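You operate a simulated robot arm through the tools that you are given. There is no shell and no other tool. Be economical: measure what you need, move in short steps, check, and stop when the job is done.

You run a simulated robot arm. Do the job below in one go: nothing can be reset, and whatever is moved stays where it is left.

TASK
Gas the blue line to about 6: shut purge, open cylinder and valve.
Fine: yellow valve shut, black wheel and blue valve open, silver knob at 6; watch the blue gauge; the other valves stay as they are.
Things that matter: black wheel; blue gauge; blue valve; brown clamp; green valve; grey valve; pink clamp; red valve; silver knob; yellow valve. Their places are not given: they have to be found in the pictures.

It is judged by the outcome, as a careful person would: the job done as asked, and still so three seconds after it is handed in. It fails if anything else is knocked over, pushed out of place, dropped, spilled or broken.

THE ROBOT
A 7-joint arm with a two-finger parallel gripper, fixed in place. Base frame: the origin is at the foot of the arm, x ahead of it, y to its left, z up; the work surface is at about z = 850. Readings come in mm, rad, newtons and seconds.
Its first joint turns from -2.897 to 2.897 rad. Payload 4.4 kg.
Tool frame: the origin (TCP) lies between the finger pads and is the grasp point; the fingertips stand 23 mm ahead of it; z points along the fingers, y is the line along which they close. The gripper opens to 94 mm. The fingers are 38 mm wide and 10 mm thick; the gripper's body (54 by 96 mm) begins 39 mm behind the TCP.
Orientation is told as [roll, pitch, yaw] about the base's x, y, z axes, in that order, counted from this pose: with the fingers straight down and closing along the base's y, the tool's x points along the base's -x, its y along +y and its z along -z.

THE INTERFACE
- The arm moves only by the tool drive_tool. Its argument "increments" is a list of rows, each an object (a shift or turn left out is 0, a gripper value left out holds the last) with "offset": the shift along the tool's x, y, z in mm, a list of three; "rot": the turn, a rotation vector about the tool's x, y, z in rad, a list of three; "fingers": the opening, from 0 (shut) to 1 (fully open). In form: [{"offset": [x, y, z], "rot": [wx, wy, wz], "fingers": fingers}, ...]. A call has 1 to 12 rows; each row shifts and turns the commanded pose from where the row before left it, along the tool's axes as they then stand. Each row takes 0.2 s and may step no farther than 50 mm and 0.15 rad from the row before; otherwise, or with a gripper value out of range, the whole call is refused. Where a pose cannot be reached the arm comes as near as it can. A force on the tool above 40 N (or 10 N above the force at the start of the call, whichever is more), or a blocked arm, ends the call early, and 0.2 s more pass. Each finger travels about 72 mm/s and halts on what it meets, pressing with about 22 N; the grip force reading is that of the motor and also rises with nothing between the fingers. The clock runs only during rows and for 0.2 s after the last one: add rows that do not move to give the fingers time. The reply holds the time, the measured pose of the TCP, the force on the tool along the base axes, the opening and the grip force, in the units named above and with some noise, with the torque about the TCP (base axes, N m) and any sound that the robot's microphone picked up.
- Cameras (640 x 400 px; columns grow to the right, rows downward): "scene" is fixed at [401.3, -501.7, 1965.6]; the picture's right is [0.97, -0.24, 0.00], its down [-0.13, -0.53, -0.84] and it looks along [0.20, 0.81, -0.54] (base axes); focal length 311 px, centre (320, 200). "wrist" rides on the gripper at [86, 16, -74] in the tool frame; the picture's right is [-0.18, 0.98, 0.00], its down [-0.58, -0.11, -0.81] and it looks along [-0.79, -0.15, 0.59] (tool axes); focal length 243 px, centre (320, 200).
- capture(camera): a new picture of that camera. The clock stands still meanwhile.
- point_at(camera, pixels): for up to 12 pixels [column, row] of the newest picture of that camera ("zoom" is the newest enlarged one), the place [x, y, z] in the base frame of the surface seen there, good to about 3 mm. The clock stands still meanwhile.
- enlarge(camera, box): a new picture of the part [left, top, right, bottom] of that camera's present view, enlarged. The clock stands still meanwhile.
- sign_off(): hands the job in; it is judged then, once.

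Go step by step. Measure first, check grasps and placings, and put right what went wrong. The budget is 80 turns and 46 pictures, counting those below and the enlarged ones. Unless the task says otherwise, let go and move clear before handing in, and close with one line.

The tools are called as a command line: name --argument value ..., lists and objects as JSON in quotes. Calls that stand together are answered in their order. drive_tool: Moves the arm, as the interface text tells. Its arguments: {"type":"object","properties":{"increments":{"type":"array","items":{"type":"object","properties":{"offset":{"type":"array","items":{"type":"number"}},"rot":{"type":"array","items":{"type":"number"}},"fingers":{"type":"number"}}}}},"required":["increments"]} The other tools are called the same way: capture (camera) takes a picture; point_at (camera, pixels) gives the place of the surface under pixels of a picture; enlarge (camera, box) takes an enlarged picture of a part of a camera's view; sign_off () hands the job in.

At the start:

```text
t: 0.0
ee_pos: [567.7, 441.2, 1542.7]
ee_rot: [0.0, 0.001, 0.001]
contact_force: [-0.2, 0.3, 0.0]
torque: [-0.01, -0.01, 0.06]
grip_width: 93.9
finger_force: 0.0
```

scene: 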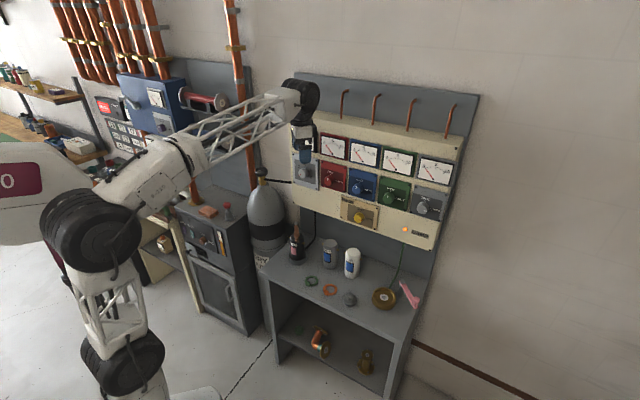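
wrist: 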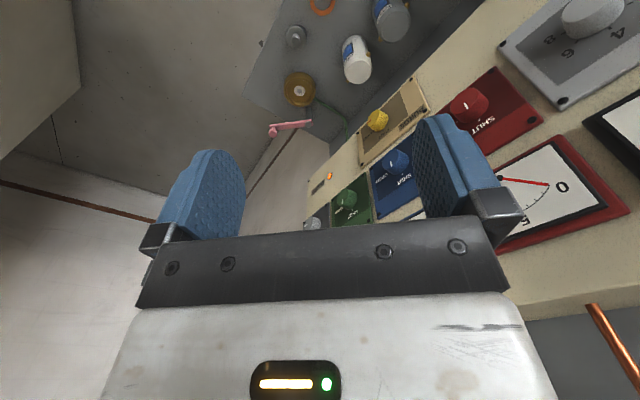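

The panel shows red, blue, green and grey valves around (333-430,175-200), yellow at (360,215), a silver knob near (305,170), and the cylinder at (265,205). I'll enlarge those areas.

enlarge --camera "scene" --box '[280, 120, 470, 250]'

enlarge --camera "scene" --box '[220, 150, 320, 280]'

```text
3.08 times, centred on (375, 185) of scene
```

zoom: 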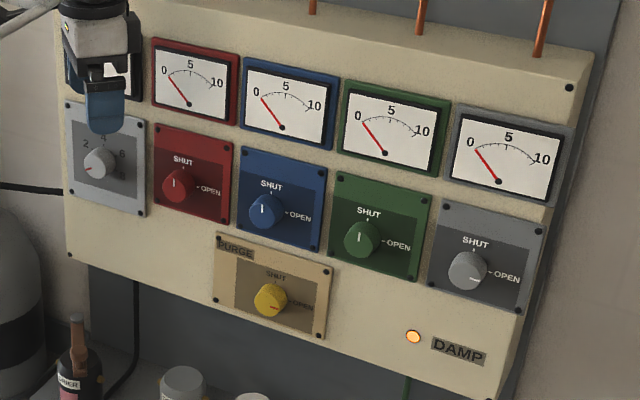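

```text
3.08 times, centred on (270, 215) of scene
```

zoom: 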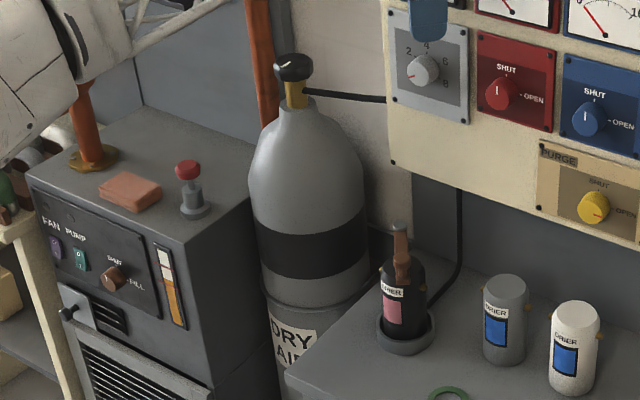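

The black wheel is at zoom (294,66) and the silver knob at (423,70), and the knobs are on a vertical panel. I'll measure the wheel, knobs and panel face.

point_at --camera "zoom" --pixels '[[294, 60], [278, 66], [310, 68], [294, 90], [423, 70], [400, 100], [455, 110], [586, 116], [593, 208], [500, 92], [345, 96], [310, 150]]'

point_at --camera "scene" --pixels '[[360, 217], [359, 186], [354, 196], [374, 189], [428, 206], [409, 250], [411, 295], [405, 230], [303, 172], [296, 183], [317, 188], [347, 205]]'

enlarge --camera "scene" --box '[270, 220, 430, 320]'

enlarge --camera "scene" --box '[235, 140, 325, 200]'

```text
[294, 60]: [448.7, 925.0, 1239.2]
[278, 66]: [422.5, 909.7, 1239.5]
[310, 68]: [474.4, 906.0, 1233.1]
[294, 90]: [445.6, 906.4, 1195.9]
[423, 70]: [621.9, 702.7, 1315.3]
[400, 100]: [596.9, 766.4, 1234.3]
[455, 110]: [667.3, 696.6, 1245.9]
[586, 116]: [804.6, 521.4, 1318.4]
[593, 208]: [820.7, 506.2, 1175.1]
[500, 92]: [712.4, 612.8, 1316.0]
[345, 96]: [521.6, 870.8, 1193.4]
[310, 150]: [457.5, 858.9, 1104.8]
```

```text
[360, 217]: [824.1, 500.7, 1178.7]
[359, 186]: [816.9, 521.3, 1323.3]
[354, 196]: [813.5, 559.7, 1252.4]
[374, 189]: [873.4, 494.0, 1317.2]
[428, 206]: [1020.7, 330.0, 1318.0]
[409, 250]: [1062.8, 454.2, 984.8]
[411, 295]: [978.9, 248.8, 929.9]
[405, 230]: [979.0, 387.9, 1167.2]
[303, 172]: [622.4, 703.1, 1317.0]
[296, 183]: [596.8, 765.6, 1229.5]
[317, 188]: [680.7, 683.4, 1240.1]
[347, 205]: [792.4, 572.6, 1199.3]
```

```text
4.00 times, centred on (350, 270) of scene
```

zoom: 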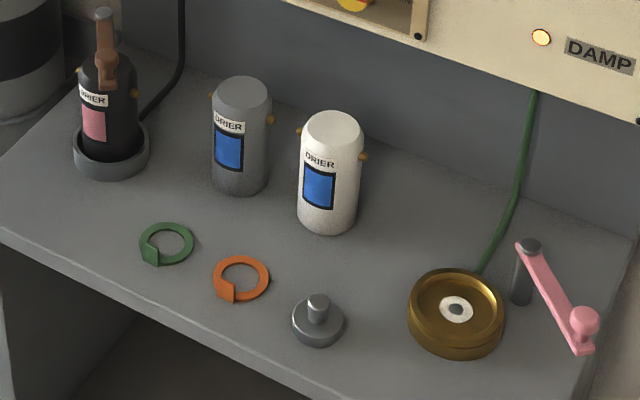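

```text
6.67 times, centred on (280, 170) of scene
```

zoom: 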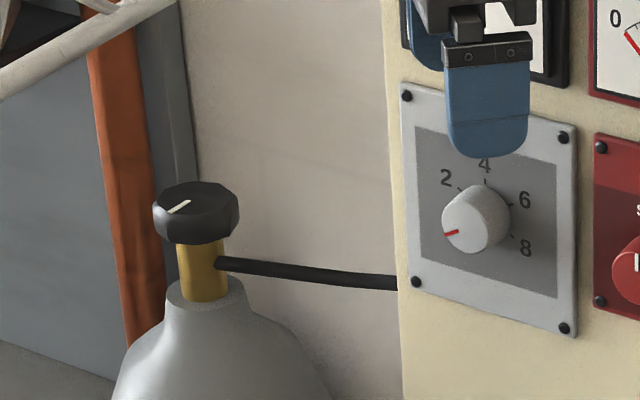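

The panel is vertical, along x+y≈1365 and facing the arm at 45°. The yellow, blue and silver knobs are roughly at (824,501,1178), (817,521,1320) and (622,703,1316). I'll yaw the tool 45° and then pitch it horizontal, well clear of the panel.

drive_tool --increments '[{"rot": [0, 0, -0.131]}, {"rot": [0, 0, -0.131]}, {"rot": [0, 0, -0.131]}, {"rot": [0, 0, -0.131]}, {"rot": [0, 0, -0.131]}, {"rot": [0, 0, -0.1304]}]'

drive_tool --increments '[{"rot": [0, -0.143, 0]}, {"rot": [0, -0.143, 0]}, {"rot": [0, -0.143, 0]}, {"rot": [0, -0.143, 0]}, {"rot": [0, -0.143, 0]}, {"rot": [0, -0.143, 0]}, {"rot": [0, -0.143, 0]}, {"rot": [0, -0.143, 0]}, {"rot": [0, -0.143, 0]}, {"rot": [0, -0.143, 0]}, {"rot": [0, -0.1408, 0]}]'

capture --camera "wrist"

capture --camera "scene"

```text
t: 1.4
ee_pos: [569.9, 440.6, 1542.1]
ee_rot: [0.0, 0.0, 0.788]
contact_force: [-0.2, -0.7, 0.0]
torque: [0.01, -0.01, -0.02]
grip_width: 94.4
finger_force: 0.0
```

```text
t: 4.0
ee_pos: [611.9, 472.2, 1477.4]
ee_rot: [0.146, -1.479, 0.641]
contact_force: [-0.4, 0.2, -0.1]
torque: [0.05, -0.04, 0.02]
grip_width: 93.9
finger_force: 0.0
stopped in row 11: the arm was blocked; the commanded pose is now the measured one
```

```text
39 pictures are left
```

wrist: 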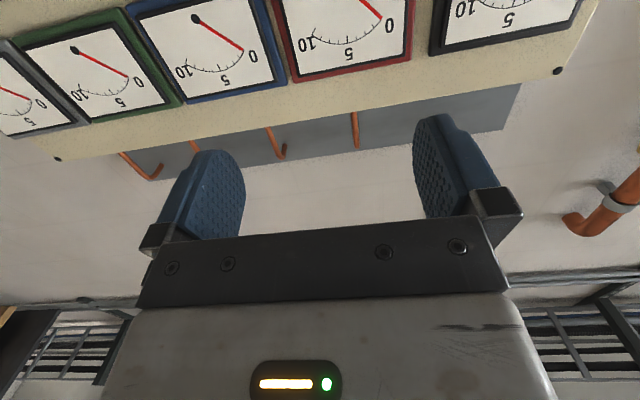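

```text
38 pictures are left
```

scene: 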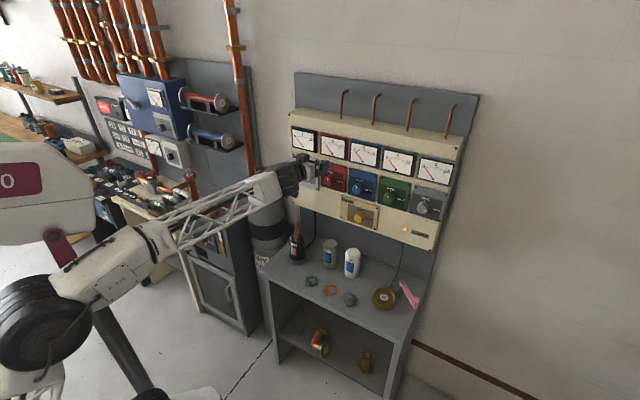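

The tool is within about 5° of horizontal (z axis about [.70,.71,-.09]), and the arm hit a limit up high. I'll lower it and slide over in front of the yellow knob, staying about 170 mm off the panel, then finish levelling.

drive_tool --increments '[{"offset": [40, -18, 0]}, {"offset": [40, -18, 0]}, {"offset": [40, -18, 0]}, {"offset": [40, -18, 0]}, {"offset": [40, -18, 0]}, {"offset": [40, -18, 0]}, {"offset": [40, -18, 0]}, {"offset": [18, -4, 20], "rot": [0, -0.045, 0]}, {"offset": [0, 0, 20], "rot": [0, -0.046, 0]}, {}]'

capture --camera "wrist"

```text
t: 6.2
ee_pos: [711.7, 391.3, 1175.6]
ee_rot: [1.777, -1.556, -0.991]
contact_force: [-0.1, -0.5, -0.8]
torque: [0.02, 0.0, 0.0]
grip_width: 93.9
finger_force: 0.1
```

```text
37 pictures are left
```

wrist: 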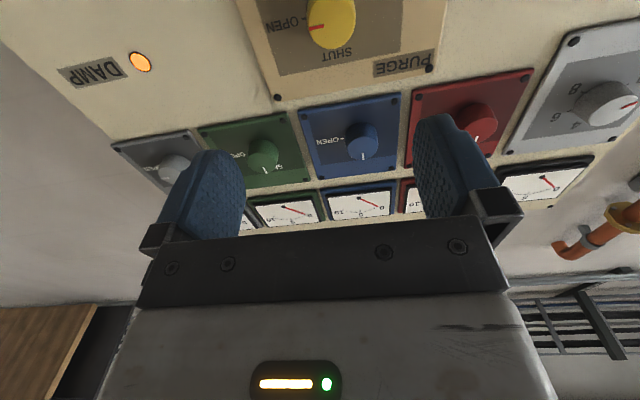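

Level now: the tool z axis points into the panel. The yellow pointer is at OPEN (333,25) and the blue one is at SHUT. I'll measure the knobs from this view.

point_at --camera "wrist" --pixels '[[333, 22], [308, 22], [356, 20], [335, 47], [363, 138], [347, 140], [378, 138], [363, 124], [605, 103], [605, 122], [580, 103], [280, 60]]'

enlarge --camera "wrist" --box '[240, 0, 440, 125]'

```text
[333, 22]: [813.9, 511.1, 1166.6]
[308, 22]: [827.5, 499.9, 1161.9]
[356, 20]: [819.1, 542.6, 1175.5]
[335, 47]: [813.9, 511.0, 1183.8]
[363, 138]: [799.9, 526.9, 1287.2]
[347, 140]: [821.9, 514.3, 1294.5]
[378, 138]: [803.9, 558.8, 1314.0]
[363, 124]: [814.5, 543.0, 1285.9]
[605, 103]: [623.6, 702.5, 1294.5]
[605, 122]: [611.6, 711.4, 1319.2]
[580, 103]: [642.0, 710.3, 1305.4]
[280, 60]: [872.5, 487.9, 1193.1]
```

```text
3.20 times, centred on (340, 62) of wrist
```

zoom: 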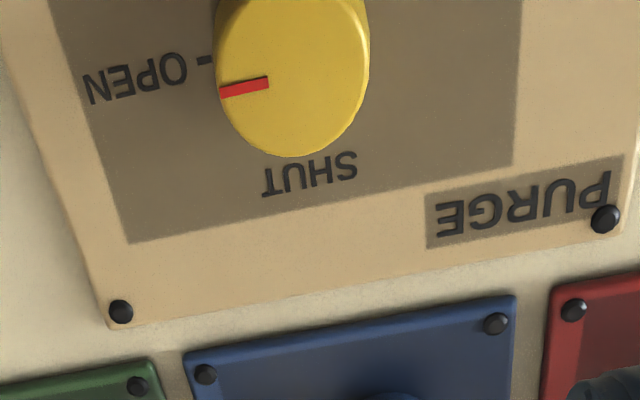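

I need the full face of the yellow knob to find its centre, so I'll lower the tool 45 mm and look again.

drive_tool --increments '[{"offset": [45, 0, 0], "fingers": 0.7}, {}]'

enlarge --camera "wrist" --box '[220, 0, 460, 150]'

```text
t: 6.8
ee_pos: [712.9, 391.6, 1132.7]
ee_rot: [1.737, -1.559, -0.95]
contact_force: [-0.2, -0.2, -0.1]
torque: [0.02, -0.02, -0.02]
grip_width: 65.7
finger_force: 0.1
```

```text
2.67 times, centred on (340, 75) of wrist
```

zoom: 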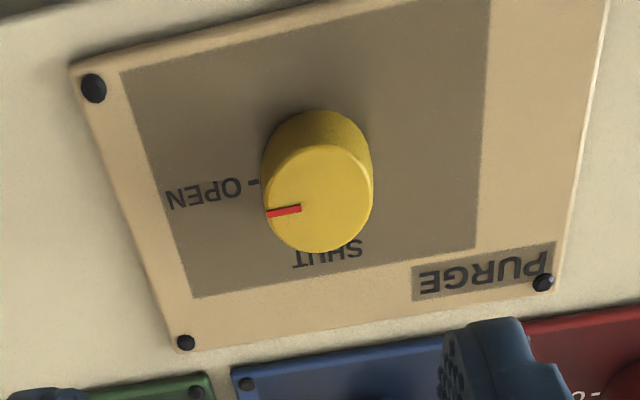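

point_at --camera "zoom" --pixels '[[319, 198], [269, 200], [368, 195], [318, 148], [320, 247], [250, 182], [328, 262]]'

```text
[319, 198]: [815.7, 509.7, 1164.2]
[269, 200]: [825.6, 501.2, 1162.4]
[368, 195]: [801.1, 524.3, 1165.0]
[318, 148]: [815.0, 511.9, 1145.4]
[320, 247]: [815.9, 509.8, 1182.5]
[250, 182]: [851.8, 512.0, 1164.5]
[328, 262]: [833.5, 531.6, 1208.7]
```

The yellow knob's centre is (814.6,511,1164), its diameter is about 38 mm and its front is at depth 937. I'll align and advance in stages.

drive_tool --increments '[{"offset": [-31.3, 12.5, 0]}, {"offset": [0, 0, 40]}, {"offset": [0, 0, 40]}, {"offset": [0, 0, 20]}, {}]'

capture --camera "wrist"

```text
t: 8.0
ee_pos: [771.8, 474.9, 1164.7]
ee_rot: [1.729, -1.557, -0.945]
contact_force: [0.1, -0.3, -0.4]
torque: [0.0, 0.0, 0.05]
grip_width: 65.7
finger_force: 0.0
```

```text
34 pictures are left
```

wrist: 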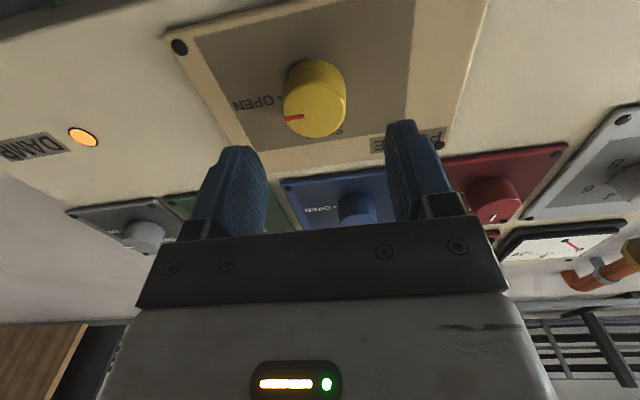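

Lateral error is about 5 mm, so I'll correct that and advance 52 mm around the knob.

drive_tool --increments '[{"offset": [0, -4.5, 0]}, {"offset": [0, 0, 20]}, {"offset": [0, 0, 20]}, {"offset": [0, 0, 12]}, {}]'

```text
t: 9.2
ee_pos: [811.7, 505.9, 1163.6]
ee_rot: [1.741, -1.558, -0.956]
contact_force: [-0.7, -0.4, 0.2]
torque: [0.01, 0.0, -0.01]
grip_width: 65.7
finger_force: 0.0
```

Positioned around the knob, so I'll close the fingers.

drive_tool --increments '[{"fingers": 0.2}, {}, {}]'

```text
t: 10.0
ee_pos: [811.0, 507.8, 1163.9]
ee_rot: [1.76, -1.559, -0.975]
contact_force: [-17.3, 12.8, -0.2]
torque: [0.09, -0.23, 0.6]
grip_width: 40.1
finger_force: 44.9
```

Gripped at 40 mm, with a side force of about 21 N. I'll ease 2 mm in +y and then turn a little anticlockwise.

drive_tool --increments '[{"offset": [0, 2, 0]}, {"rot": [0, 0, -0.1]}, {"rot": [0, 0, -0.1]}]'

```text
t: 10.8
ee_pos: [809.7, 505.2, 1163.0]
ee_rot: [-1.584, -1.383, 2.369]
contact_force: [27.8, 12.8, 3.9]
torque: [0.07, 0.0, -0.15]
grip_width: 39.8
finger_force: 44.9
```

Turning works (0.19 rad so far). There is some pull toward the panel, so I'll relax with small shifts and continue.

drive_tool --increments '[{"offset": [0, -0.7, 1.5], "rot": [0, 0, -0.1]}, {"rot": [0, 0, -0.1]}, {"rot": [0, 0, -0.1]}, {}]'

```text
t: 11.3
ee_pos: [810.7, 506.9, 1163.6]
ee_rot: [-1.579, -1.272, 2.365]
contact_force: [-20.1, -14.0, 0.1]
torque: [-0.09, 0.07, -0.09]
grip_width: 39.5
finger_force: 45.3
stopped in row 2: the force on the tool passed its limit at 41 N (the readings are from after the stop); the commanded pose is now the measured one
```

drive_tool --increments '[{"offset": [0, 0, -0.5], "rot": [0, 0, -0.08]}, {"rot": [0, 0, -0.08]}, {"rot": [0, 0, -0.08]}]'

```text
t: 12.1
ee_pos: [811.0, 505.4, 1162.9]
ee_rot: [-1.576, -1.033, 2.361]
contact_force: [9.6, -4.9, 5.1]
torque: [0.68, -0.58, 0.11]
grip_width: 39.7
finger_force: 44.7
```

Turned 0.54 rad with low forces, so I'll continue.

drive_tool --increments '[{"rot": [0, 0, -0.09]}, {"rot": [0, 0, -0.09]}, {"rot": [0, 0, -0.09]}, {"rot": [0, 0, -0.09]}]'

```text
t: 12.4
ee_pos: [810.9, 506.3, 1163.2]
ee_rot: [-1.556, -0.982, 2.354]
contact_force: [-17.1, -8.6, 1.8]
torque: [0.07, -0.1, 0.13]
grip_width: 40.0
finger_force: 45.1
out of reach, approached as far as the arm can: row 1
stopped in row 1: the force on the tool passed its limit at 56 N (the readings are from after the stop); the commanded pose is now the measured one
```

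The arm reports a reach limit at about -0.59 rad. I'll release, back off and see where the pointer stands.

drive_tool --increments '[{"fingers": 0.7}, {}, {"offset": [0, 0, -30]}, {"offset": [0, 0, -30]}, {}]'

capture --camera "wrist"

```text
t: 13.6
ee_pos: [769.7, 462.6, 1165.3]
ee_rot: [-1.55, -0.984, 2.352]
contact_force: [0.0, -0.2, -0.4]
torque: [0.05, -0.01, 0.02]
grip_width: 65.9
finger_force: 0.1
```

```text
33 pictures are left
```

wrist: 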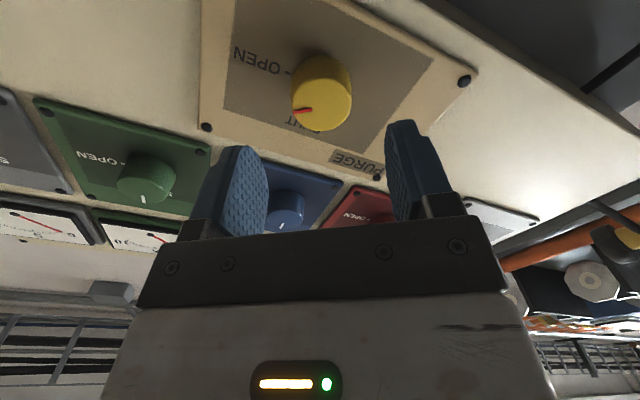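

The knob followed by about 0.55 rad. Now I'll rotate the free tool clockwise for a fresh stroke and test how far it goes.

drive_tool --increments '[{"rot": [0, 0, 0.145]}, {"rot": [0, 0, 0.145]}, {"rot": [0, 0, 0.145]}, {"rot": [0, 0, 0.145]}, {"rot": [0, 0, 0.145]}, {"rot": [0, 0, 0.145]}, {"rot": [0, 0, 0.145]}, {"rot": [0, 0, 0.145]}, {"rot": [0, 0, 0.145]}, {"rot": [0, 0, 0.145]}, {}]'

capture --camera "wrist"

```text
t: 16.0
ee_pos: [770.8, 464.5, 1164.8]
ee_rot: [1.556, -0.708, -0.765]
contact_force: [-0.8, -0.2, -0.2]
torque: [-0.01, 0.01, 0.0]
grip_width: 65.8
finger_force: 0.0
```

```text
32 pictures are left
```

wrist: 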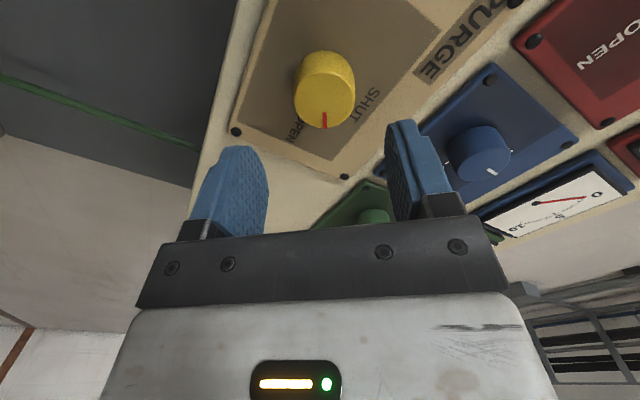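

The tool reached +0.86 rad and stayed centred on the knob. I'll advance 57 mm and grip.

drive_tool --increments '[{"offset": [0, 0, 20]}, {"offset": [0, 0, 20]}, {"offset": [0, 0, 17]}, {}, {"fingers": 0.35}, {}, {}]'

```text
t: 17.6
ee_pos: [809.5, 503.5, 1166.3]
ee_rot: [1.563, -0.709, -0.767]
contact_force: [3.8, 19.4, 17.0]
torque: [0.32, -0.22, 0.31]
grip_width: 39.6
finger_force: 44.6
```

drive_tool --increments '[{"offset": [0, 1.2, 0.4], "rot": [0, 0, -0.08]}, {"rot": [0, 0, -0.08]}, {"rot": [0, 0, -0.08]}, {"rot": [0, 0, -0.08]}]'

```text
t: 18.4
ee_pos: [808.9, 504.9, 1165.4]
ee_rot: [1.556, -0.926, -0.763]
contact_force: [-22.9, -15.1, 1.7]
torque: [0.16, -0.15, 0.14]
grip_width: 39.6
finger_force: 44.6
stopped in row 3: the force on the tool passed its limit at 41 N (the readings are from after the stop); the commanded pose is now the measured one
```

drive_tool --increments '[{"offset": [0, 0, -0.4], "rot": [0, 0, -0.08]}, {"rot": [0, 0, -0.08]}, {"rot": [0, 0, -0.08]}, {"rot": [0, 0, -0.08]}]'

```text
t: 19.4
ee_pos: [808.6, 505.5, 1166.7]
ee_rot: [1.546, -1.246, -0.749]
contact_force: [9.9, 20.0, 8.3]
torque: [0.13, -0.15, 0.16]
grip_width: 39.4
finger_force: 45.3
```

drive_tool --increments '[{"offset": [0, 0, 0.2], "rot": [0, 0, -0.08]}, {"rot": [0, 0, -0.08]}, {"rot": [0, 0, -0.08]}, {"rot": [0, 0, -0.08]}]'

```text
t: 20.4
ee_pos: [809.1, 504.1, 1166.3]
ee_rot: [0.452, -1.562, 0.345]
contact_force: [-30.7, -1.0, 11.8]
torque: [-0.11, 0.14, 0.38]
grip_width: 39.6
finger_force: 44.8
```

drive_tool --increments '[{"offset": [0, 0.7, -0.4], "rot": [0, 0, -0.08]}, {"rot": [0, 0, -0.08]}, {}]'

enlarge --camera "scene" --box '[310, 170, 410, 240]'

```text
t: 21.2
ee_pos: [808.2, 505.0, 1165.0]
ee_rot: [-1.514, -1.416, 2.313]
contact_force: [-18.0, -10.8, 12.3]
torque: [0.07, -0.08, 0.0]
grip_width: 39.3
finger_force: 45.0
```

```text
5.71 times, centred on (360, 205) of scene
```

zoom: 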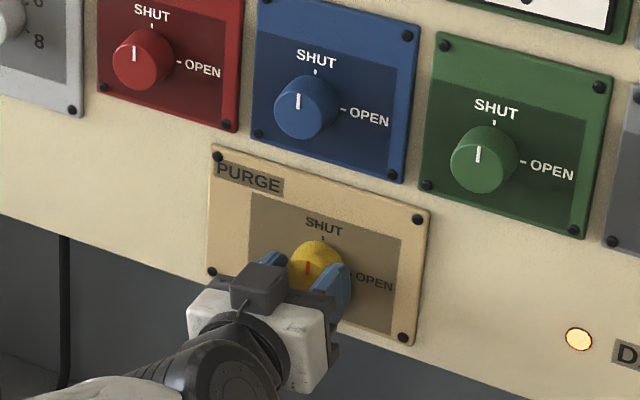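

The yellow pointer now lines up with SHUT like its neighbours. I'll release, back off and verify.

drive_tool --increments '[{"fingers": 0.7}, {}, {"offset": [0, 0, -35]}, {"offset": [0, 0, -35]}, {"offset": [0, 0, -30]}, {}]'

capture --camera "wrist"

```text
t: 22.6
ee_pos: [738.5, 431.4, 1164.8]
ee_rot: [-1.51, -1.417, 2.308]
contact_force: [0.4, 0.4, -0.6]
torque: [0.0, -0.01, 0.0]
grip_width: 65.7
finger_force: 0.0
```

```text
30 pictures are left
```

wrist: 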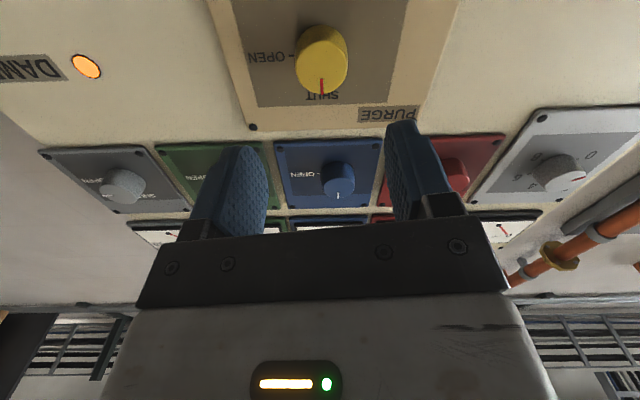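

Yellow is at SHUT (pointer 321,85). Next is the blue valve: I'll level the tool, rise in front of it and measure its centre.

drive_tool --increments '[{"rot": [0, 0, 0.14], "offset": [0, 0, -30]}, {"offset": [-35, 0, 0]}, {"offset": [-35, 0, 0]}, {"offset": [-30, 0, 0]}, {}]'

enlarge --camera "wrist" --box '[220, 0, 460, 150]'

```text
t: 23.8
ee_pos: [717.9, 412.9, 1266.9]
ee_rot: [-1.002, -1.554, 1.8]
contact_force: [0.7, 1.0, -0.8]
torque: [0.02, -0.03, -0.01]
grip_width: 65.8
finger_force: 0.0
```

```text
2.67 times, centred on (340, 75) of wrist
```

zoom: 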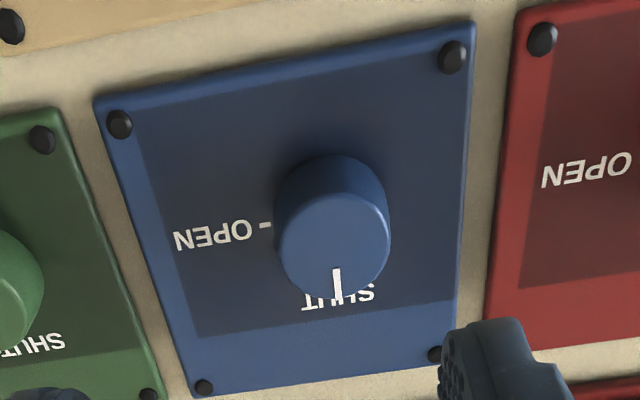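

point_at --camera "zoom" --pixels '[[335, 244], [283, 246], [386, 243], [333, 195], [336, 295], [265, 224], [150, 200]]'

```text
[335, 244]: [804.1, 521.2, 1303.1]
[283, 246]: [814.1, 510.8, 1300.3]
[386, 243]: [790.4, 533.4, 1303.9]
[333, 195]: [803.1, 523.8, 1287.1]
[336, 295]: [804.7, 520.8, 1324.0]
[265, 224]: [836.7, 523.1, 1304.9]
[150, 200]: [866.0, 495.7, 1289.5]
```

The blue knob's centre is (803,522,1304). I'll align, wind the tool back to about -0.55 rad for the clockwise stroke, and advance partway.

drive_tool --increments '[{"offset": [-37, 16.8, 0]}, {"rot": [0, 0, -0.135]}, {"rot": [0, 0, -0.135]}, {"rot": [0, 0, -0.135]}, {"rot": [0, 0, -0.135]}, {"offset": [0, 0, 40]}, {"offset": [0, 0, 30]}, {}]'

capture --camera "wrist"

```text
t: 25.6
ee_pos: [755.8, 474.9, 1303.1]
ee_rot: [-1.554, -1.016, 2.353]
contact_force: [0.3, 0.0, 0.0]
torque: [0.0, 0.03, -0.01]
grip_width: 65.9
finger_force: 0.0
```

```text
28 pictures are left
```

wrist: 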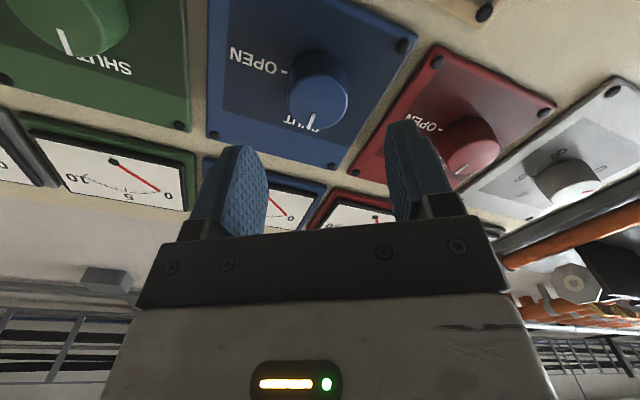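

Well aligned (s=198.6, z=1303). I'll advance 60 mm and grip.

drive_tool --increments '[{"offset": [0, 0, 20]}, {"offset": [0, 0, 20]}, {"offset": [0, 0, 20]}, {}, {"fingers": 0.35}, {}, {}]'

```text
t: 27.2
ee_pos: [797.3, 516.3, 1303.2]
ee_rot: [-1.555, -1.015, 2.354]
contact_force: [10.5, -17.8, 10.1]
torque: [0.12, -0.04, -0.65]
grip_width: 42.5
finger_force: 11.3
```

drive_tool --increments '[{"offset": [0, -1, 0], "fingers": 0.2}, {}, {}]'

```text
t: 27.8
ee_pos: [797.0, 516.1, 1303.3]
ee_rot: [-1.557, -1.016, 2.352]
contact_force: [8.3, -3.4, 0.9]
torque: [-0.18, 0.2, -0.66]
grip_width: 39.6
finger_force: 45.3
stopped in row 2: the force on the tool passed its limit at 41 N (the readings are from after the stop); the commanded pose is now the measured one
```

Firm grip at 39.6 mm with low force. I'll turn clockwise.

drive_tool --increments '[{"rot": [0, 0, 0.08]}, {"rot": [0, 0, 0.08]}, {"rot": [0, 0, 0.08]}, {"rot": [0, 0, 0.08]}]'

drive_tool --increments '[{"rot": [0, 0, 0.08]}, {"rot": [0, 0, 0.08]}, {"rot": [0, 0, 0.08]}, {"rot": [0, 0, 0.08]}]'

```text
t: 28.8
ee_pos: [797.0, 515.5, 1303.8]
ee_rot: [-1.536, -1.337, 2.333]
contact_force: [-4.5, -6.0, -4.1]
torque: [0.17, -0.14, 0.16]
grip_width: 39.8
finger_force: 45.3
```

```text
t: 29.8
ee_pos: [796.0, 516.1, 1303.5]
ee_rot: [1.483, -1.483, -0.688]
contact_force: [-23.3, -2.9, -7.2]
torque: [0.02, -0.03, 0.45]
grip_width: 39.6
finger_force: 44.9
```

drive_tool --increments '[{"offset": [0, 0.6, -0.3], "rot": [0, 0, 0.08]}, {"rot": [0, 0, 0.08]}, {"rot": [0, 0, 0.08]}, {"rot": [0, 0, 0.08]}]'

drive_tool --increments '[{"rot": [0, 0, 0.08]}, {"rot": [0, 0, 0.08]}, {"rot": [0, 0, 0.08]}, {"rot": [0, 0, 0.08]}]'

```text
t: 30.8
ee_pos: [795.5, 516.8, 1303.4]
ee_rot: [1.553, -1.163, -0.757]
contact_force: [6.1, 25.9, 4.1]
torque: [-0.01, 0.0, 0.17]
grip_width: 39.3
finger_force: 45.0
```

```text
t: 31.8
ee_pos: [795.5, 516.2, 1303.9]
ee_rot: [1.56, -0.847, -0.766]
contact_force: [-11.0, 29.8, 10.5]
torque: [-0.03, -0.01, 0.54]
grip_width: 39.0
finger_force: 44.8
```

Turned 1.28 rad so far. I'll finish the remaining ~0.3 rad, relaxing the side force first.

drive_tool --increments '[{"offset": [0, 1, 0]}, {"rot": [0, 0, 0.08]}, {"rot": [0, 0, 0.08]}, {"rot": [0, 0, 0.08]}, {"rot": [0, 0, 0.06]}]'

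enlarge --camera "scene" --box '[310, 130, 410, 240]'

```text
t: 33.0
ee_pos: [795.5, 516.5, 1305.7]
ee_rot: [1.562, -0.545, -0.771]
contact_force: [-9.8, -1.3, 9.1]
torque: [-0.28, -0.71, 0.19]
grip_width: 39.9
finger_force: 44.9
```

```text
3.64 times, centred on (360, 185) of scene
```

zoom: 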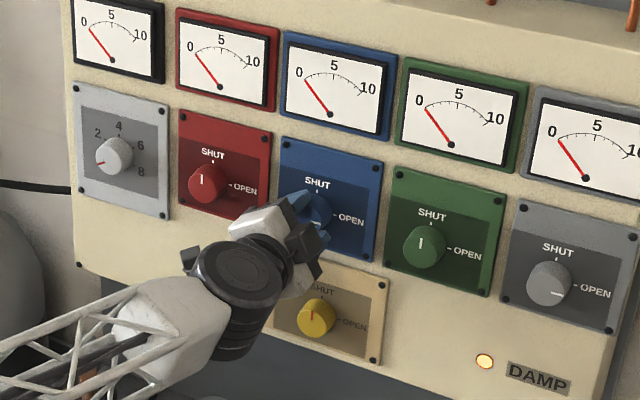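

Turned about 1.58 rad and a reaction torque of about 0.7 suggests the stop. I'll release, back off and check.

drive_tool --increments '[{"fingers": 0.7}, {}, {"offset": [0, 0, -35]}, {"offset": [0, 0, -35]}, {"offset": [0, 0, -40]}, {"rot": [0, 0, -0.14]}, {"rot": [0, 0, -0.14]}, {"rot": [0, 0, -0.14]}, {"rot": [0, 0, -0.14]}, {"rot": [0, 0, -0.14]}, {"rot": [0, 0, -0.14]}, {"rot": [0, 0, -0.14]}]'

capture --camera "wrist"

```text
t: 35.6
ee_pos: [718.6, 438.8, 1304.8]
ee_rot: [1.392, -1.528, -0.595]
contact_force: [0.4, -0.1, -0.5]
torque: [0.0, -0.01, -0.01]
grip_width: 65.9
finger_force: 0.1
```

```text
26 pictures are left
```

wrist: 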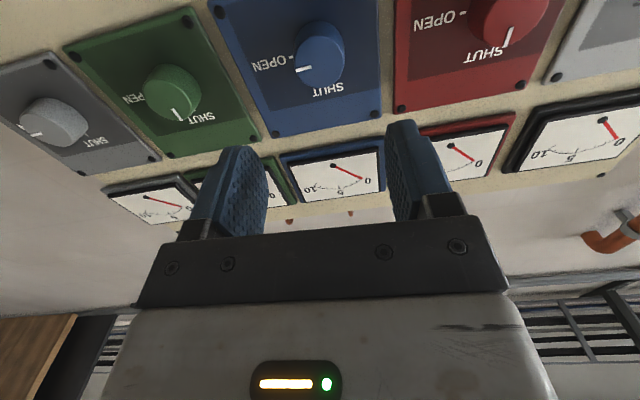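

Blue is at OPEN. Next is the black wheel: I'll back away, tip the tool back to vertical, and take a fresh close-up of the wheel.

drive_tool --increments '[{"offset": [0, 0, -45]}, {"offset": [0, 0, -45]}, {"offset": [-40, 0, -20]}, {"offset": [-40, 0, 0]}, {}]'

drive_tool --increments '[{"rot": [0, 0.143, 0]}, {"rot": [0, 0.143, 0]}, {"rot": [0, 0.143, 0]}, {"rot": [0, 0.143, 0]}, {"rot": [0, 0.143, 0]}, {"rot": [0, 0.143, 0]}, {"rot": [0, 0.143, 0]}, {"rot": [0, 0.143, 0]}, {"rot": [0, 0.143, 0]}, {"rot": [0, 0.143, 0]}, {"rot": [0, 0.14, 0]}, {}]'

enlarge --camera "scene" --box '[240, 150, 290, 200]'

```text
t: 36.8
ee_pos: [642.8, 357.5, 1387.5]
ee_rot: [1.391, -1.525, -0.597]
contact_force: [0.9, 0.4, -0.7]
torque: [-0.01, 0.01, -0.01]
grip_width: 65.9
finger_force: 0.2
```

```text
t: 39.4
ee_pos: [644.2, 358.3, 1384.9]
ee_rot: [0.044, 0.007, 0.797]
contact_force: [0.1, -0.2, 0.5]
torque: [0.03, -0.01, -0.01]
grip_width: 65.7
finger_force: 0.0
```

```text
8.00 times, centred on (265, 175) of scene
```

zoom: 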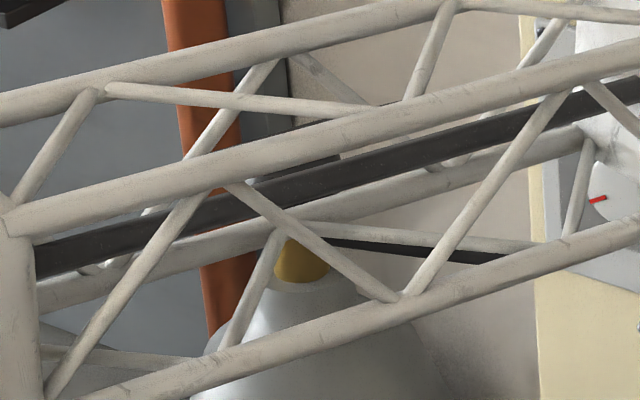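

The arm hides the wheel from here, so I'll move the vertical tool to about (430,800,1400) and look with the wrist camera.

drive_tool --increments '[{"offset": [-15.1, 42, -1.4], "rot": [0.031, 0.031, 0]}, {"offset": [-15.1, 42, -1.4]}, {"offset": [-15.1, 42, -1.4]}, {"offset": [-15.1, 42, -1.4]}, {"offset": [-15.1, 42, -1.4]}, {"offset": [-15.1, 42, -1.4]}, {"offset": [-15.1, 42, -1.4]}, {"offset": [-15.1, 42, -1.4]}, {"offset": [-15.1, 42, -1.4]}, {"offset": [-15.1, 42, -1.4]}, {"offset": [-15.1, 42, -1.4]}, {}]'

capture --camera "wrist"

```text
t: 42.0
ee_pos: [431.1, 801.5, 1403.8]
ee_rot: [0.015, 0.039, 0.795]
contact_force: [0.1, 0.7, 0.6]
torque: [0.01, 0.01, 0.0]
grip_width: 65.7
finger_force: 0.1
```

```text
24 pictures are left
```

wrist: 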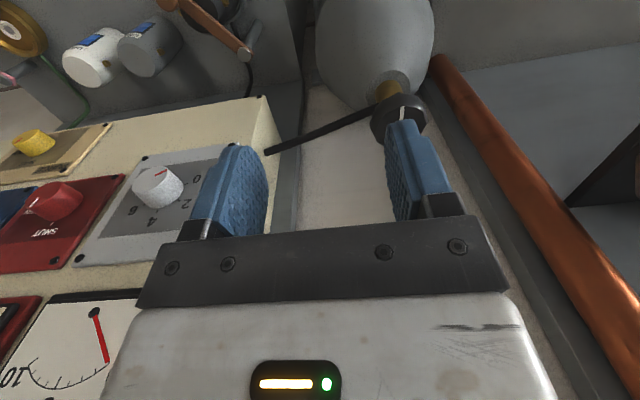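

drive_tool --increments '[{"rot": [0, 0, -0.12]}, {"rot": [0, 0, -0.12]}, {"rot": [0, 0, -0.11]}, {}]'

enlarge --camera "wrist" --box '[240, 40, 400, 140]'

```text
t: 43.0
ee_pos: [431.4, 800.6, 1402.4]
ee_rot: [0.026, 0.03, 1.148]
contact_force: [-0.4, 0.8, 0.0]
torque: [-0.01, 0.02, 0.0]
grip_width: 65.7
finger_force: 0.0
```

```text
4.00 times, centred on (320, 90) of wrist
```

zoom: 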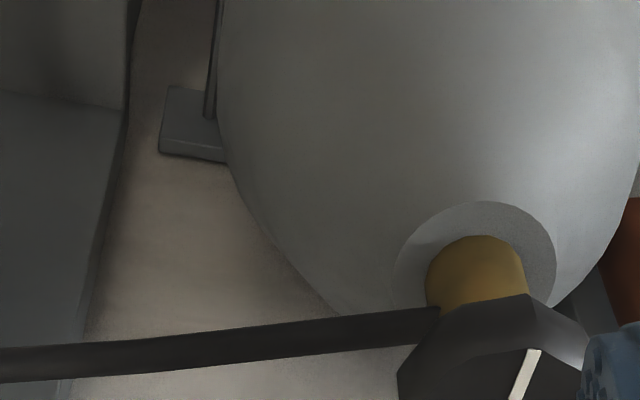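

drive_tool --increments '[{"offset": [0, 35, 0]}, {}]'

enlarge --camera "wrist" --box '[240, 80, 400, 180]'

```text
t: 43.6
ee_pos: [399.0, 817.1, 1403.6]
ee_rot: [0.027, 0.03, 1.146]
contact_force: [0.1, -0.7, -0.6]
torque: [0.01, -0.02, 0.03]
grip_width: 66.1
finger_force: 0.1
```

```text
4.00 times, centred on (320, 130) of wrist
```

zoom: 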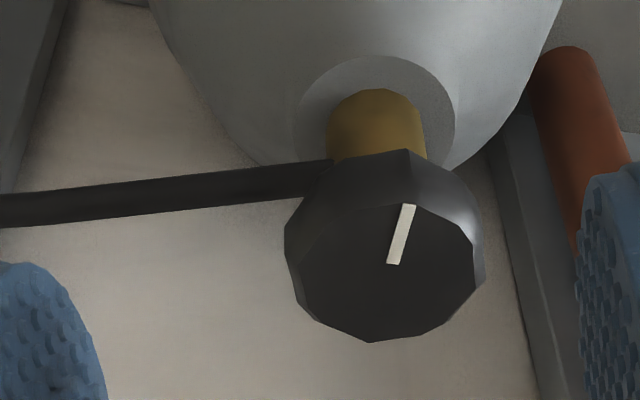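

point_at --camera "zoom" --pixels '[[385, 272], [295, 265], [475, 272], [375, 335], [400, 208], [412, 165], [396, 262], [380, 110]]'

```text
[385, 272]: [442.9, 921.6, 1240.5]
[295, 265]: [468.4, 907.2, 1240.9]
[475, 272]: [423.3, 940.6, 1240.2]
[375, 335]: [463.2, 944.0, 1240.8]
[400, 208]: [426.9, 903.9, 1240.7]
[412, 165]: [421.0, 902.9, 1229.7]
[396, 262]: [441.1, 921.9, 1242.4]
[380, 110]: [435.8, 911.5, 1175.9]
```

The wheel's centre is about (445.5,924), the top is at z 1240.5 and its diameter is about 58. I'll check the clearance to the pipe and wall, and move above the wheel.

point_at --camera "zoom" --pixels '[[565, 100], [600, 150], [520, 200], [600, 60], [200, 190]]'

drive_tool --increments '[{"offset": [-29, 0.5, 0], "rot": [0.027, -0.03, 0], "fingers": 0.95}, {"offset": [-29, 0.5, 0]}, {"offset": [-29, 0.5, 20]}, {"offset": [-29, 0, 30]}, {"offset": [0, 0, 25]}, {}]'

```text
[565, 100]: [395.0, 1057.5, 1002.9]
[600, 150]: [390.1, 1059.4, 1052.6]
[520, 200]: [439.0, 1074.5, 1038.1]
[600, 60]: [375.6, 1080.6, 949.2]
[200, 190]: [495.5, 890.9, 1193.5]
```

```text
t: 45.0
ee_pos: [445.9, 921.6, 1326.8]
ee_rot: [-0.001, -0.001, 1.146]
contact_force: [0.3, -0.1, 0.6]
torque: [-0.01, -0.01, 0.03]
grip_width: 89.5
finger_force: 0.0
```

The reach is fine and the pipe is 130 mm behind. I'll wind the tool clockwise by 1.0 rad for an anticlockwise stroke, trim and descend partway.

drive_tool --increments '[{"offset": [-2, 1, 0], "rot": [0, 0, 0.143]}, {"rot": [0, 0, 0.143]}, {"rot": [0, 0, 0.143]}, {"rot": [0, 0, 0.143]}, {"rot": [0, 0, 0.143]}, {"rot": [0, 0, 0.143]}, {"rot": [0, 0, 0.143]}, {"offset": [0, 0, 25]}, {"offset": [0, 0, 20]}, {}]'

capture --camera "wrist"

```text
t: 47.2
ee_pos: [446.1, 924.3, 1282.3]
ee_rot: [-0.003, -0.003, 0.145]
contact_force: [0.0, -0.7, 0.1]
torque: [0.01, -0.02, 0.03]
grip_width: 89.3
finger_force: 0.1
```

```text
21 pictures are left
```

wrist: 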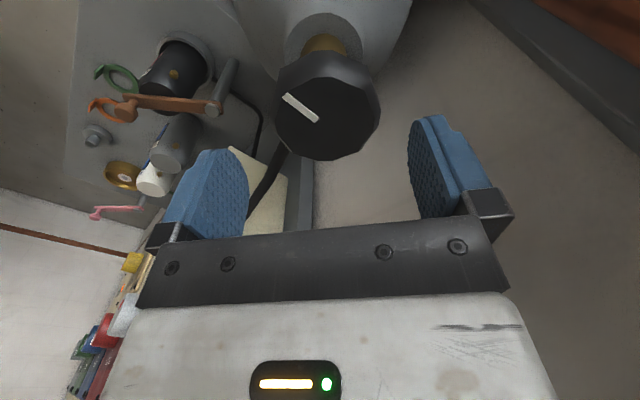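

Centred over the wheel. I'll descend 43 mm and close.

drive_tool --increments '[{"offset": [0, 0, 15]}, {"offset": [0, 0, 15]}, {"offset": [0, 0, 13]}, {}, {"fingers": 0.5}, {}, {}, {}]'

```text
t: 48.5
ee_pos: [442.6, 925.3, 1240.5]
ee_rot: [0.001, -0.001, 0.15]
contact_force: [-3.7, 27.5, 0.8]
torque: [0.16, -0.51, 0.07]
grip_width: 63.7
finger_force: 18.8
stopped in row 6: the force on the tool passed its limit at 42 N (the readings are from after the stop); the commanded pose is now the measured one
```

drive_tool --increments '[{"offset": [0, 1, 0], "fingers": 0.5}, {}, {}]'

```text
t: 49.3
ee_pos: [443.6, 925.2, 1241.2]
ee_rot: [-0.001, 0.0, 0.148]
contact_force: [-28.8, 15.1, -2.9]
torque: [0.03, 0.62, 0.01]
grip_width: 63.6
finger_force: 45.2
```

Gripped at 63.6 mm. I'll ease the forces and turn anticlockwise.

drive_tool --increments '[{"offset": [1, 0.3, 0]}, {"rot": [0, 0, -0.07]}, {"rot": [0, 0, -0.07]}, {}]'

```text
t: 50.3
ee_pos: [444.8, 925.6, 1240.7]
ee_rot: [0.0, 0.0, 0.288]
contact_force: [-15.6, -10.5, -8.8]
torque: [-0.04, 0.87, -0.03]
grip_width: 63.6
finger_force: 45.2
```

drive_tool --increments '[{"offset": [0.4, 0, 0], "rot": [0, 0, -0.08]}, {"rot": [0, 0, -0.08]}, {"rot": [0, 0, -0.08]}, {"rot": [0, 0, -0.08]}]'

drive_tool --increments '[{"rot": [0, 0, -0.08]}, {"rot": [0, 0, -0.08]}, {"rot": [0, 0, -0.08]}, {"rot": [0, 0, -0.08]}]'

```text
t: 51.3
ee_pos: [444.0, 925.9, 1241.1]
ee_rot: [0.0, -0.001, 0.607]
contact_force: [23.4, 6.7, -7.9]
torque: [-0.26, -0.22, -0.03]
grip_width: 63.6
finger_force: 45.3
```

```text
t: 52.2
ee_pos: [442.4, 925.5, 1240.8]
ee_rot: [-0.002, -0.004, 0.846]
contact_force: [10.6, -0.8, 0.4]
torque: [-0.18, -0.82, -0.02]
grip_width: 63.5
finger_force: 45.1
stopped in row 4: the force on the tool passed its limit at 41 N (the readings are from after the stop); the commanded pose is now the measured one
```

drive_tool --increments '[{"rot": [0, 0, -0.08]}, {"rot": [0, 0, -0.08]}, {"rot": [0, 0, -0.08]}, {"rot": [0, 0, -0.08]}]'

drive_tool --increments '[{"rot": [0, 0, -0.08]}, {"rot": [0, 0, -0.08]}, {"rot": [0, 0, -0.08]}, {"rot": [0, 0, -0.08]}]'

capture --camera "scene"

```text
t: 53.2
ee_pos: [444.6, 925.5, 1241.3]
ee_rot: [-0.001, -0.002, 1.168]
contact_force: [30.3, 0.6, 1.6]
torque: [1.03, -0.77, -0.07]
grip_width: 63.3
finger_force: 45.6
```

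```text
t: 53.7
ee_pos: [444.9, 924.4, 1240.9]
ee_rot: [-0.002, -0.001, 1.276]
contact_force: [11.1, 0.7, 0.5]
torque: [-0.23, -0.68, 0.0]
grip_width: 63.3
finger_force: 44.9
stopped in row 2: the force on the tool passed its limit at 42 N (the readings are from after the stop); the commanded pose is now the measured one
```

```text
20 pictures are left
```

scene: 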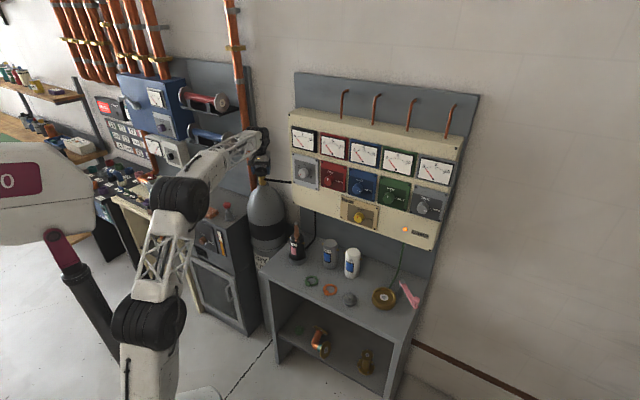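

Wheel turned 1.13 rad. The leftmost (black-framed) gauge may show supply pressure, so I'll check the gauges while continuing.

drive_tool --increments '[{"rot": [0, 0, -0.08]}, {"rot": [0, 0, -0.08]}, {"rot": [0, 0, -0.08]}, {"rot": [0, 0, -0.08]}, {"rot": [0, 0, -0.08]}]'

enlarge --camera "scene" --box '[250, 120, 410, 220]'

```text
t: 54.9
ee_pos: [445.1, 925.0, 1240.6]
ee_rot: [-0.004, -0.001, 1.675]
contact_force: [21.4, -7.3, -0.7]
torque: [0.11, 0.05, -1.58]
grip_width: 63.6
finger_force: 44.6
```

```text
4.00 times, centred on (330, 170) of scene
```

zoom: 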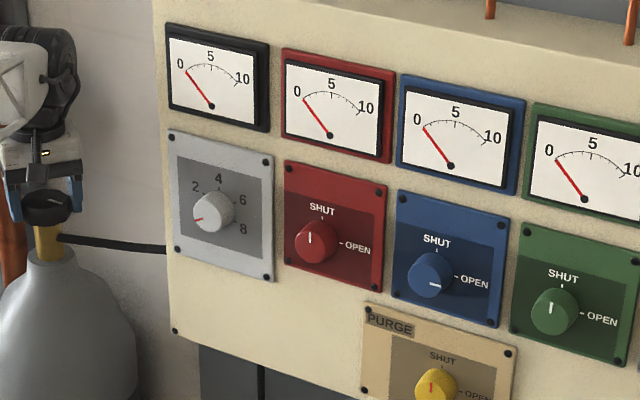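

A reaction torque of -1.6 N m after about 1.53 rad means the wheel has reached its open stop. I'll release, rise and check its pointer.

drive_tool --increments '[{"rot": [0, 0, 0.03]}, {"fingers": 0.95}, {}, {}, {"offset": [0, 0, -30]}, {"offset": [0, 0, -40]}, {"offset": [0, 0, -50]}, {"offset": [40, 0, -40]}, {"offset": [45, 0, 0]}, {}]'

capture --camera "wrist"

```text
refused: row 8 steps farther than a row can; nothing moved
```

```text
18 pictures are left
```

wrist: 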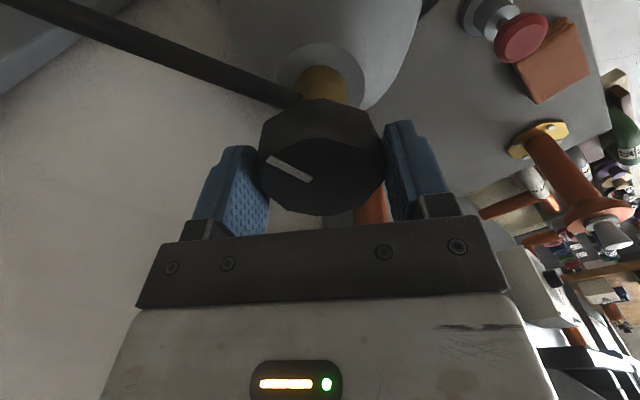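

drive_tool --increments '[{"rot": [0, 0, 0.03]}, {"fingers": 0.95}, {}, {}, {"offset": [0, 0, -30]}, {"offset": [0, 0, -40]}, {"offset": [0, 0, -48]}, {"offset": [30, 0, -35]}, {"offset": [45, 0, 0]}, {}]'

capture --camera "wrist"

```text
t: 57.1
ee_pos: [452.7, 852.2, 1391.6]
ee_rot: [-0.004, -0.002, 1.643]
contact_force: [1.5, -0.9, 0.0]
torque: [0.02, -0.01, -0.01]
grip_width: 89.1
finger_force: 0.1
```

```text
17 pictures are left
```

wrist: 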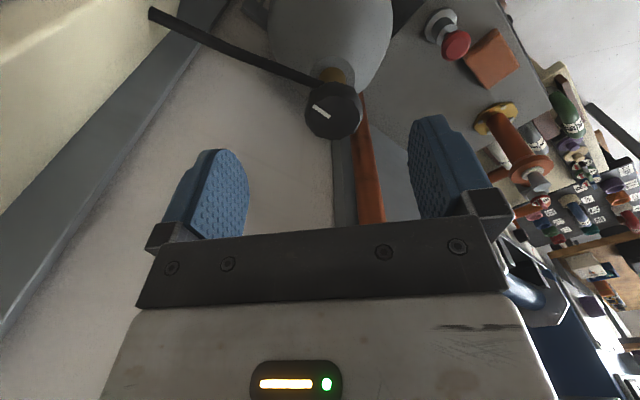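

The wheel pointer now faces the hose, about 90° from where it was. Next is the silver knob: I'll move to about (525,606,1350), yaw back to 45° and pitch level again.

drive_tool --increments '[{"offset": [42, -9, 0], "fingers": 0.75}, {"offset": [42, -9, 0]}, {"offset": [42, -9, 0]}, {"offset": [42, -9, 0]}, {"offset": [42, -9, 0]}, {"offset": [40, -9, 0]}, {"rot": [0, 0, 0.143]}, {"rot": [0, 0, 0.143]}, {"rot": [0, 0, 0.143]}, {"rot": [0, 0, 0.143]}, {"rot": [0, 0, 0.143]}, {"rot": [0, 0, 0.143]}]'

drive_tool --increments '[{"offset": [0, 0, 40], "rot": [0, -0.143, 0]}, {"rot": [0, -0.143, 0]}, {"rot": [0, -0.143, 0]}, {"rot": [0, -0.143, 0]}, {"rot": [0, -0.143, 0]}, {"rot": [0, -0.143, 0]}, {"rot": [0, -0.143, 0]}, {"rot": [0, -0.143, 0]}, {"rot": [0, -0.143, 0]}, {"rot": [0, -0.143, 0]}, {"rot": [0, -0.141, 0]}, {}]'

capture --camera "wrist"

```text
t: 59.7
ee_pos: [520.7, 604.0, 1393.2]
ee_rot: [0.0, -0.003, 0.784]
contact_force: [0.1, 0.1, -0.2]
torque: [0.0, -0.01, -0.01]
grip_width: 70.6
finger_force: 0.1
```

```text
t: 62.3
ee_pos: [523.4, 604.0, 1354.5]
ee_rot: [-0.018, -1.528, 0.798]
contact_force: [-2.9, -3.2, 6.5]
torque: [-0.3, 0.35, 0.02]
grip_width: 70.7
finger_force: 0.1
```

```text
16 pictures are left
```

wrist: 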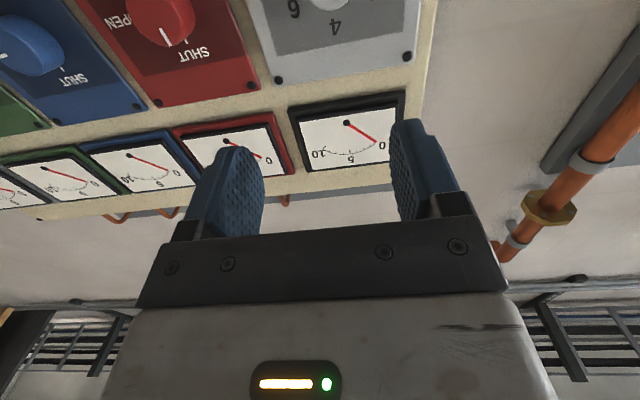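

Nearly level. I'll lower about 95 mm, finish levelling, and view the silver knob.

drive_tool --increments '[{"offset": [40, 0, 0]}, {"offset": [40, 0, 0], "rot": [0, -0.03, 0]}, {"offset": [15, 0, 0]}, {}]'

enlarge --camera "wrist" --box '[220, 0, 460, 150]'

```text
t: 63.3
ee_pos: [522.5, 605.5, 1260.4]
ee_rot: [-3.122, -1.537, -2.373]
contact_force: [-0.3, 0.6, 0.2]
torque: [0.0, 0.0, -0.06]
grip_width: 70.6
finger_force: 0.0
```

```text
2.67 times, centred on (340, 75) of wrist
```

zoom: 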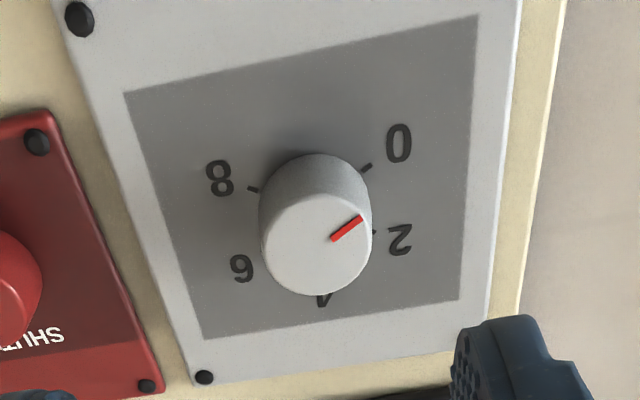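

point_at --camera "zoom" --pixels '[[318, 243], [267, 243], [367, 243], [317, 196], [318, 291], [366, 168], [253, 189], [375, 233], [332, 239], [360, 218], [240, 268], [323, 300]]'

```text
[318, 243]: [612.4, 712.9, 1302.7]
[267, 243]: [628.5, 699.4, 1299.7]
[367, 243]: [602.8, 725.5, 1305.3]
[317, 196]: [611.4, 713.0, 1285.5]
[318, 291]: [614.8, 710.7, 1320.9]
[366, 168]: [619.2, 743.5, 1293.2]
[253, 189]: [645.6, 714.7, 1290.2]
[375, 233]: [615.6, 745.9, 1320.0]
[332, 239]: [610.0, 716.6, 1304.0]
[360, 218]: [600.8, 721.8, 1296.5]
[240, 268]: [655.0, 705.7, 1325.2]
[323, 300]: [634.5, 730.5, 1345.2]
```

The silver knob's centre is at s≈-68.5, z≈1303. The scale is 60° per 2 units, so 0→6 is half a turn clockwise. I'll align, wind back to -0.55 rad and approach.

drive_tool --increments '[{"offset": [-42, 9.8, 0], "rot": [0, 0.032, 0]}, {"rot": [0, 0, -0.135]}, {"rot": [0, 0, -0.135]}, {"rot": [0, 0, -0.135]}, {"rot": [0, 0, -0.135]}, {"offset": [0, 0, 40]}, {"offset": [0, 0, 30]}, {}]'

capture --camera "wrist"

```text
t: 65.1
ee_pos: [564.5, 661.1, 1301.2]
ee_rot: [-1.571, -1.03, 2.359]
contact_force: [-0.6, 0.2, -0.4]
torque: [0.01, -0.04, -0.03]
grip_width: 70.5
finger_force: 0.1
```

```text
14 pictures are left
```

wrist: 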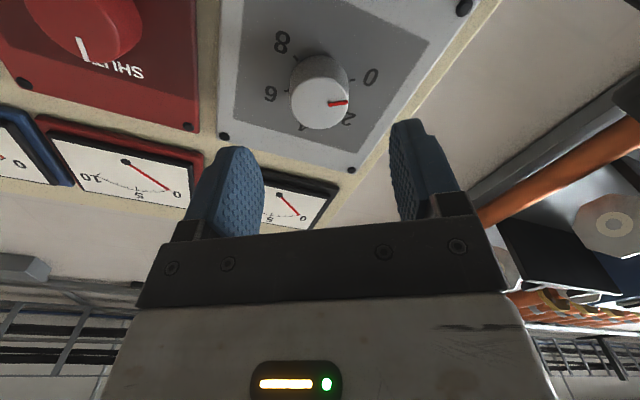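

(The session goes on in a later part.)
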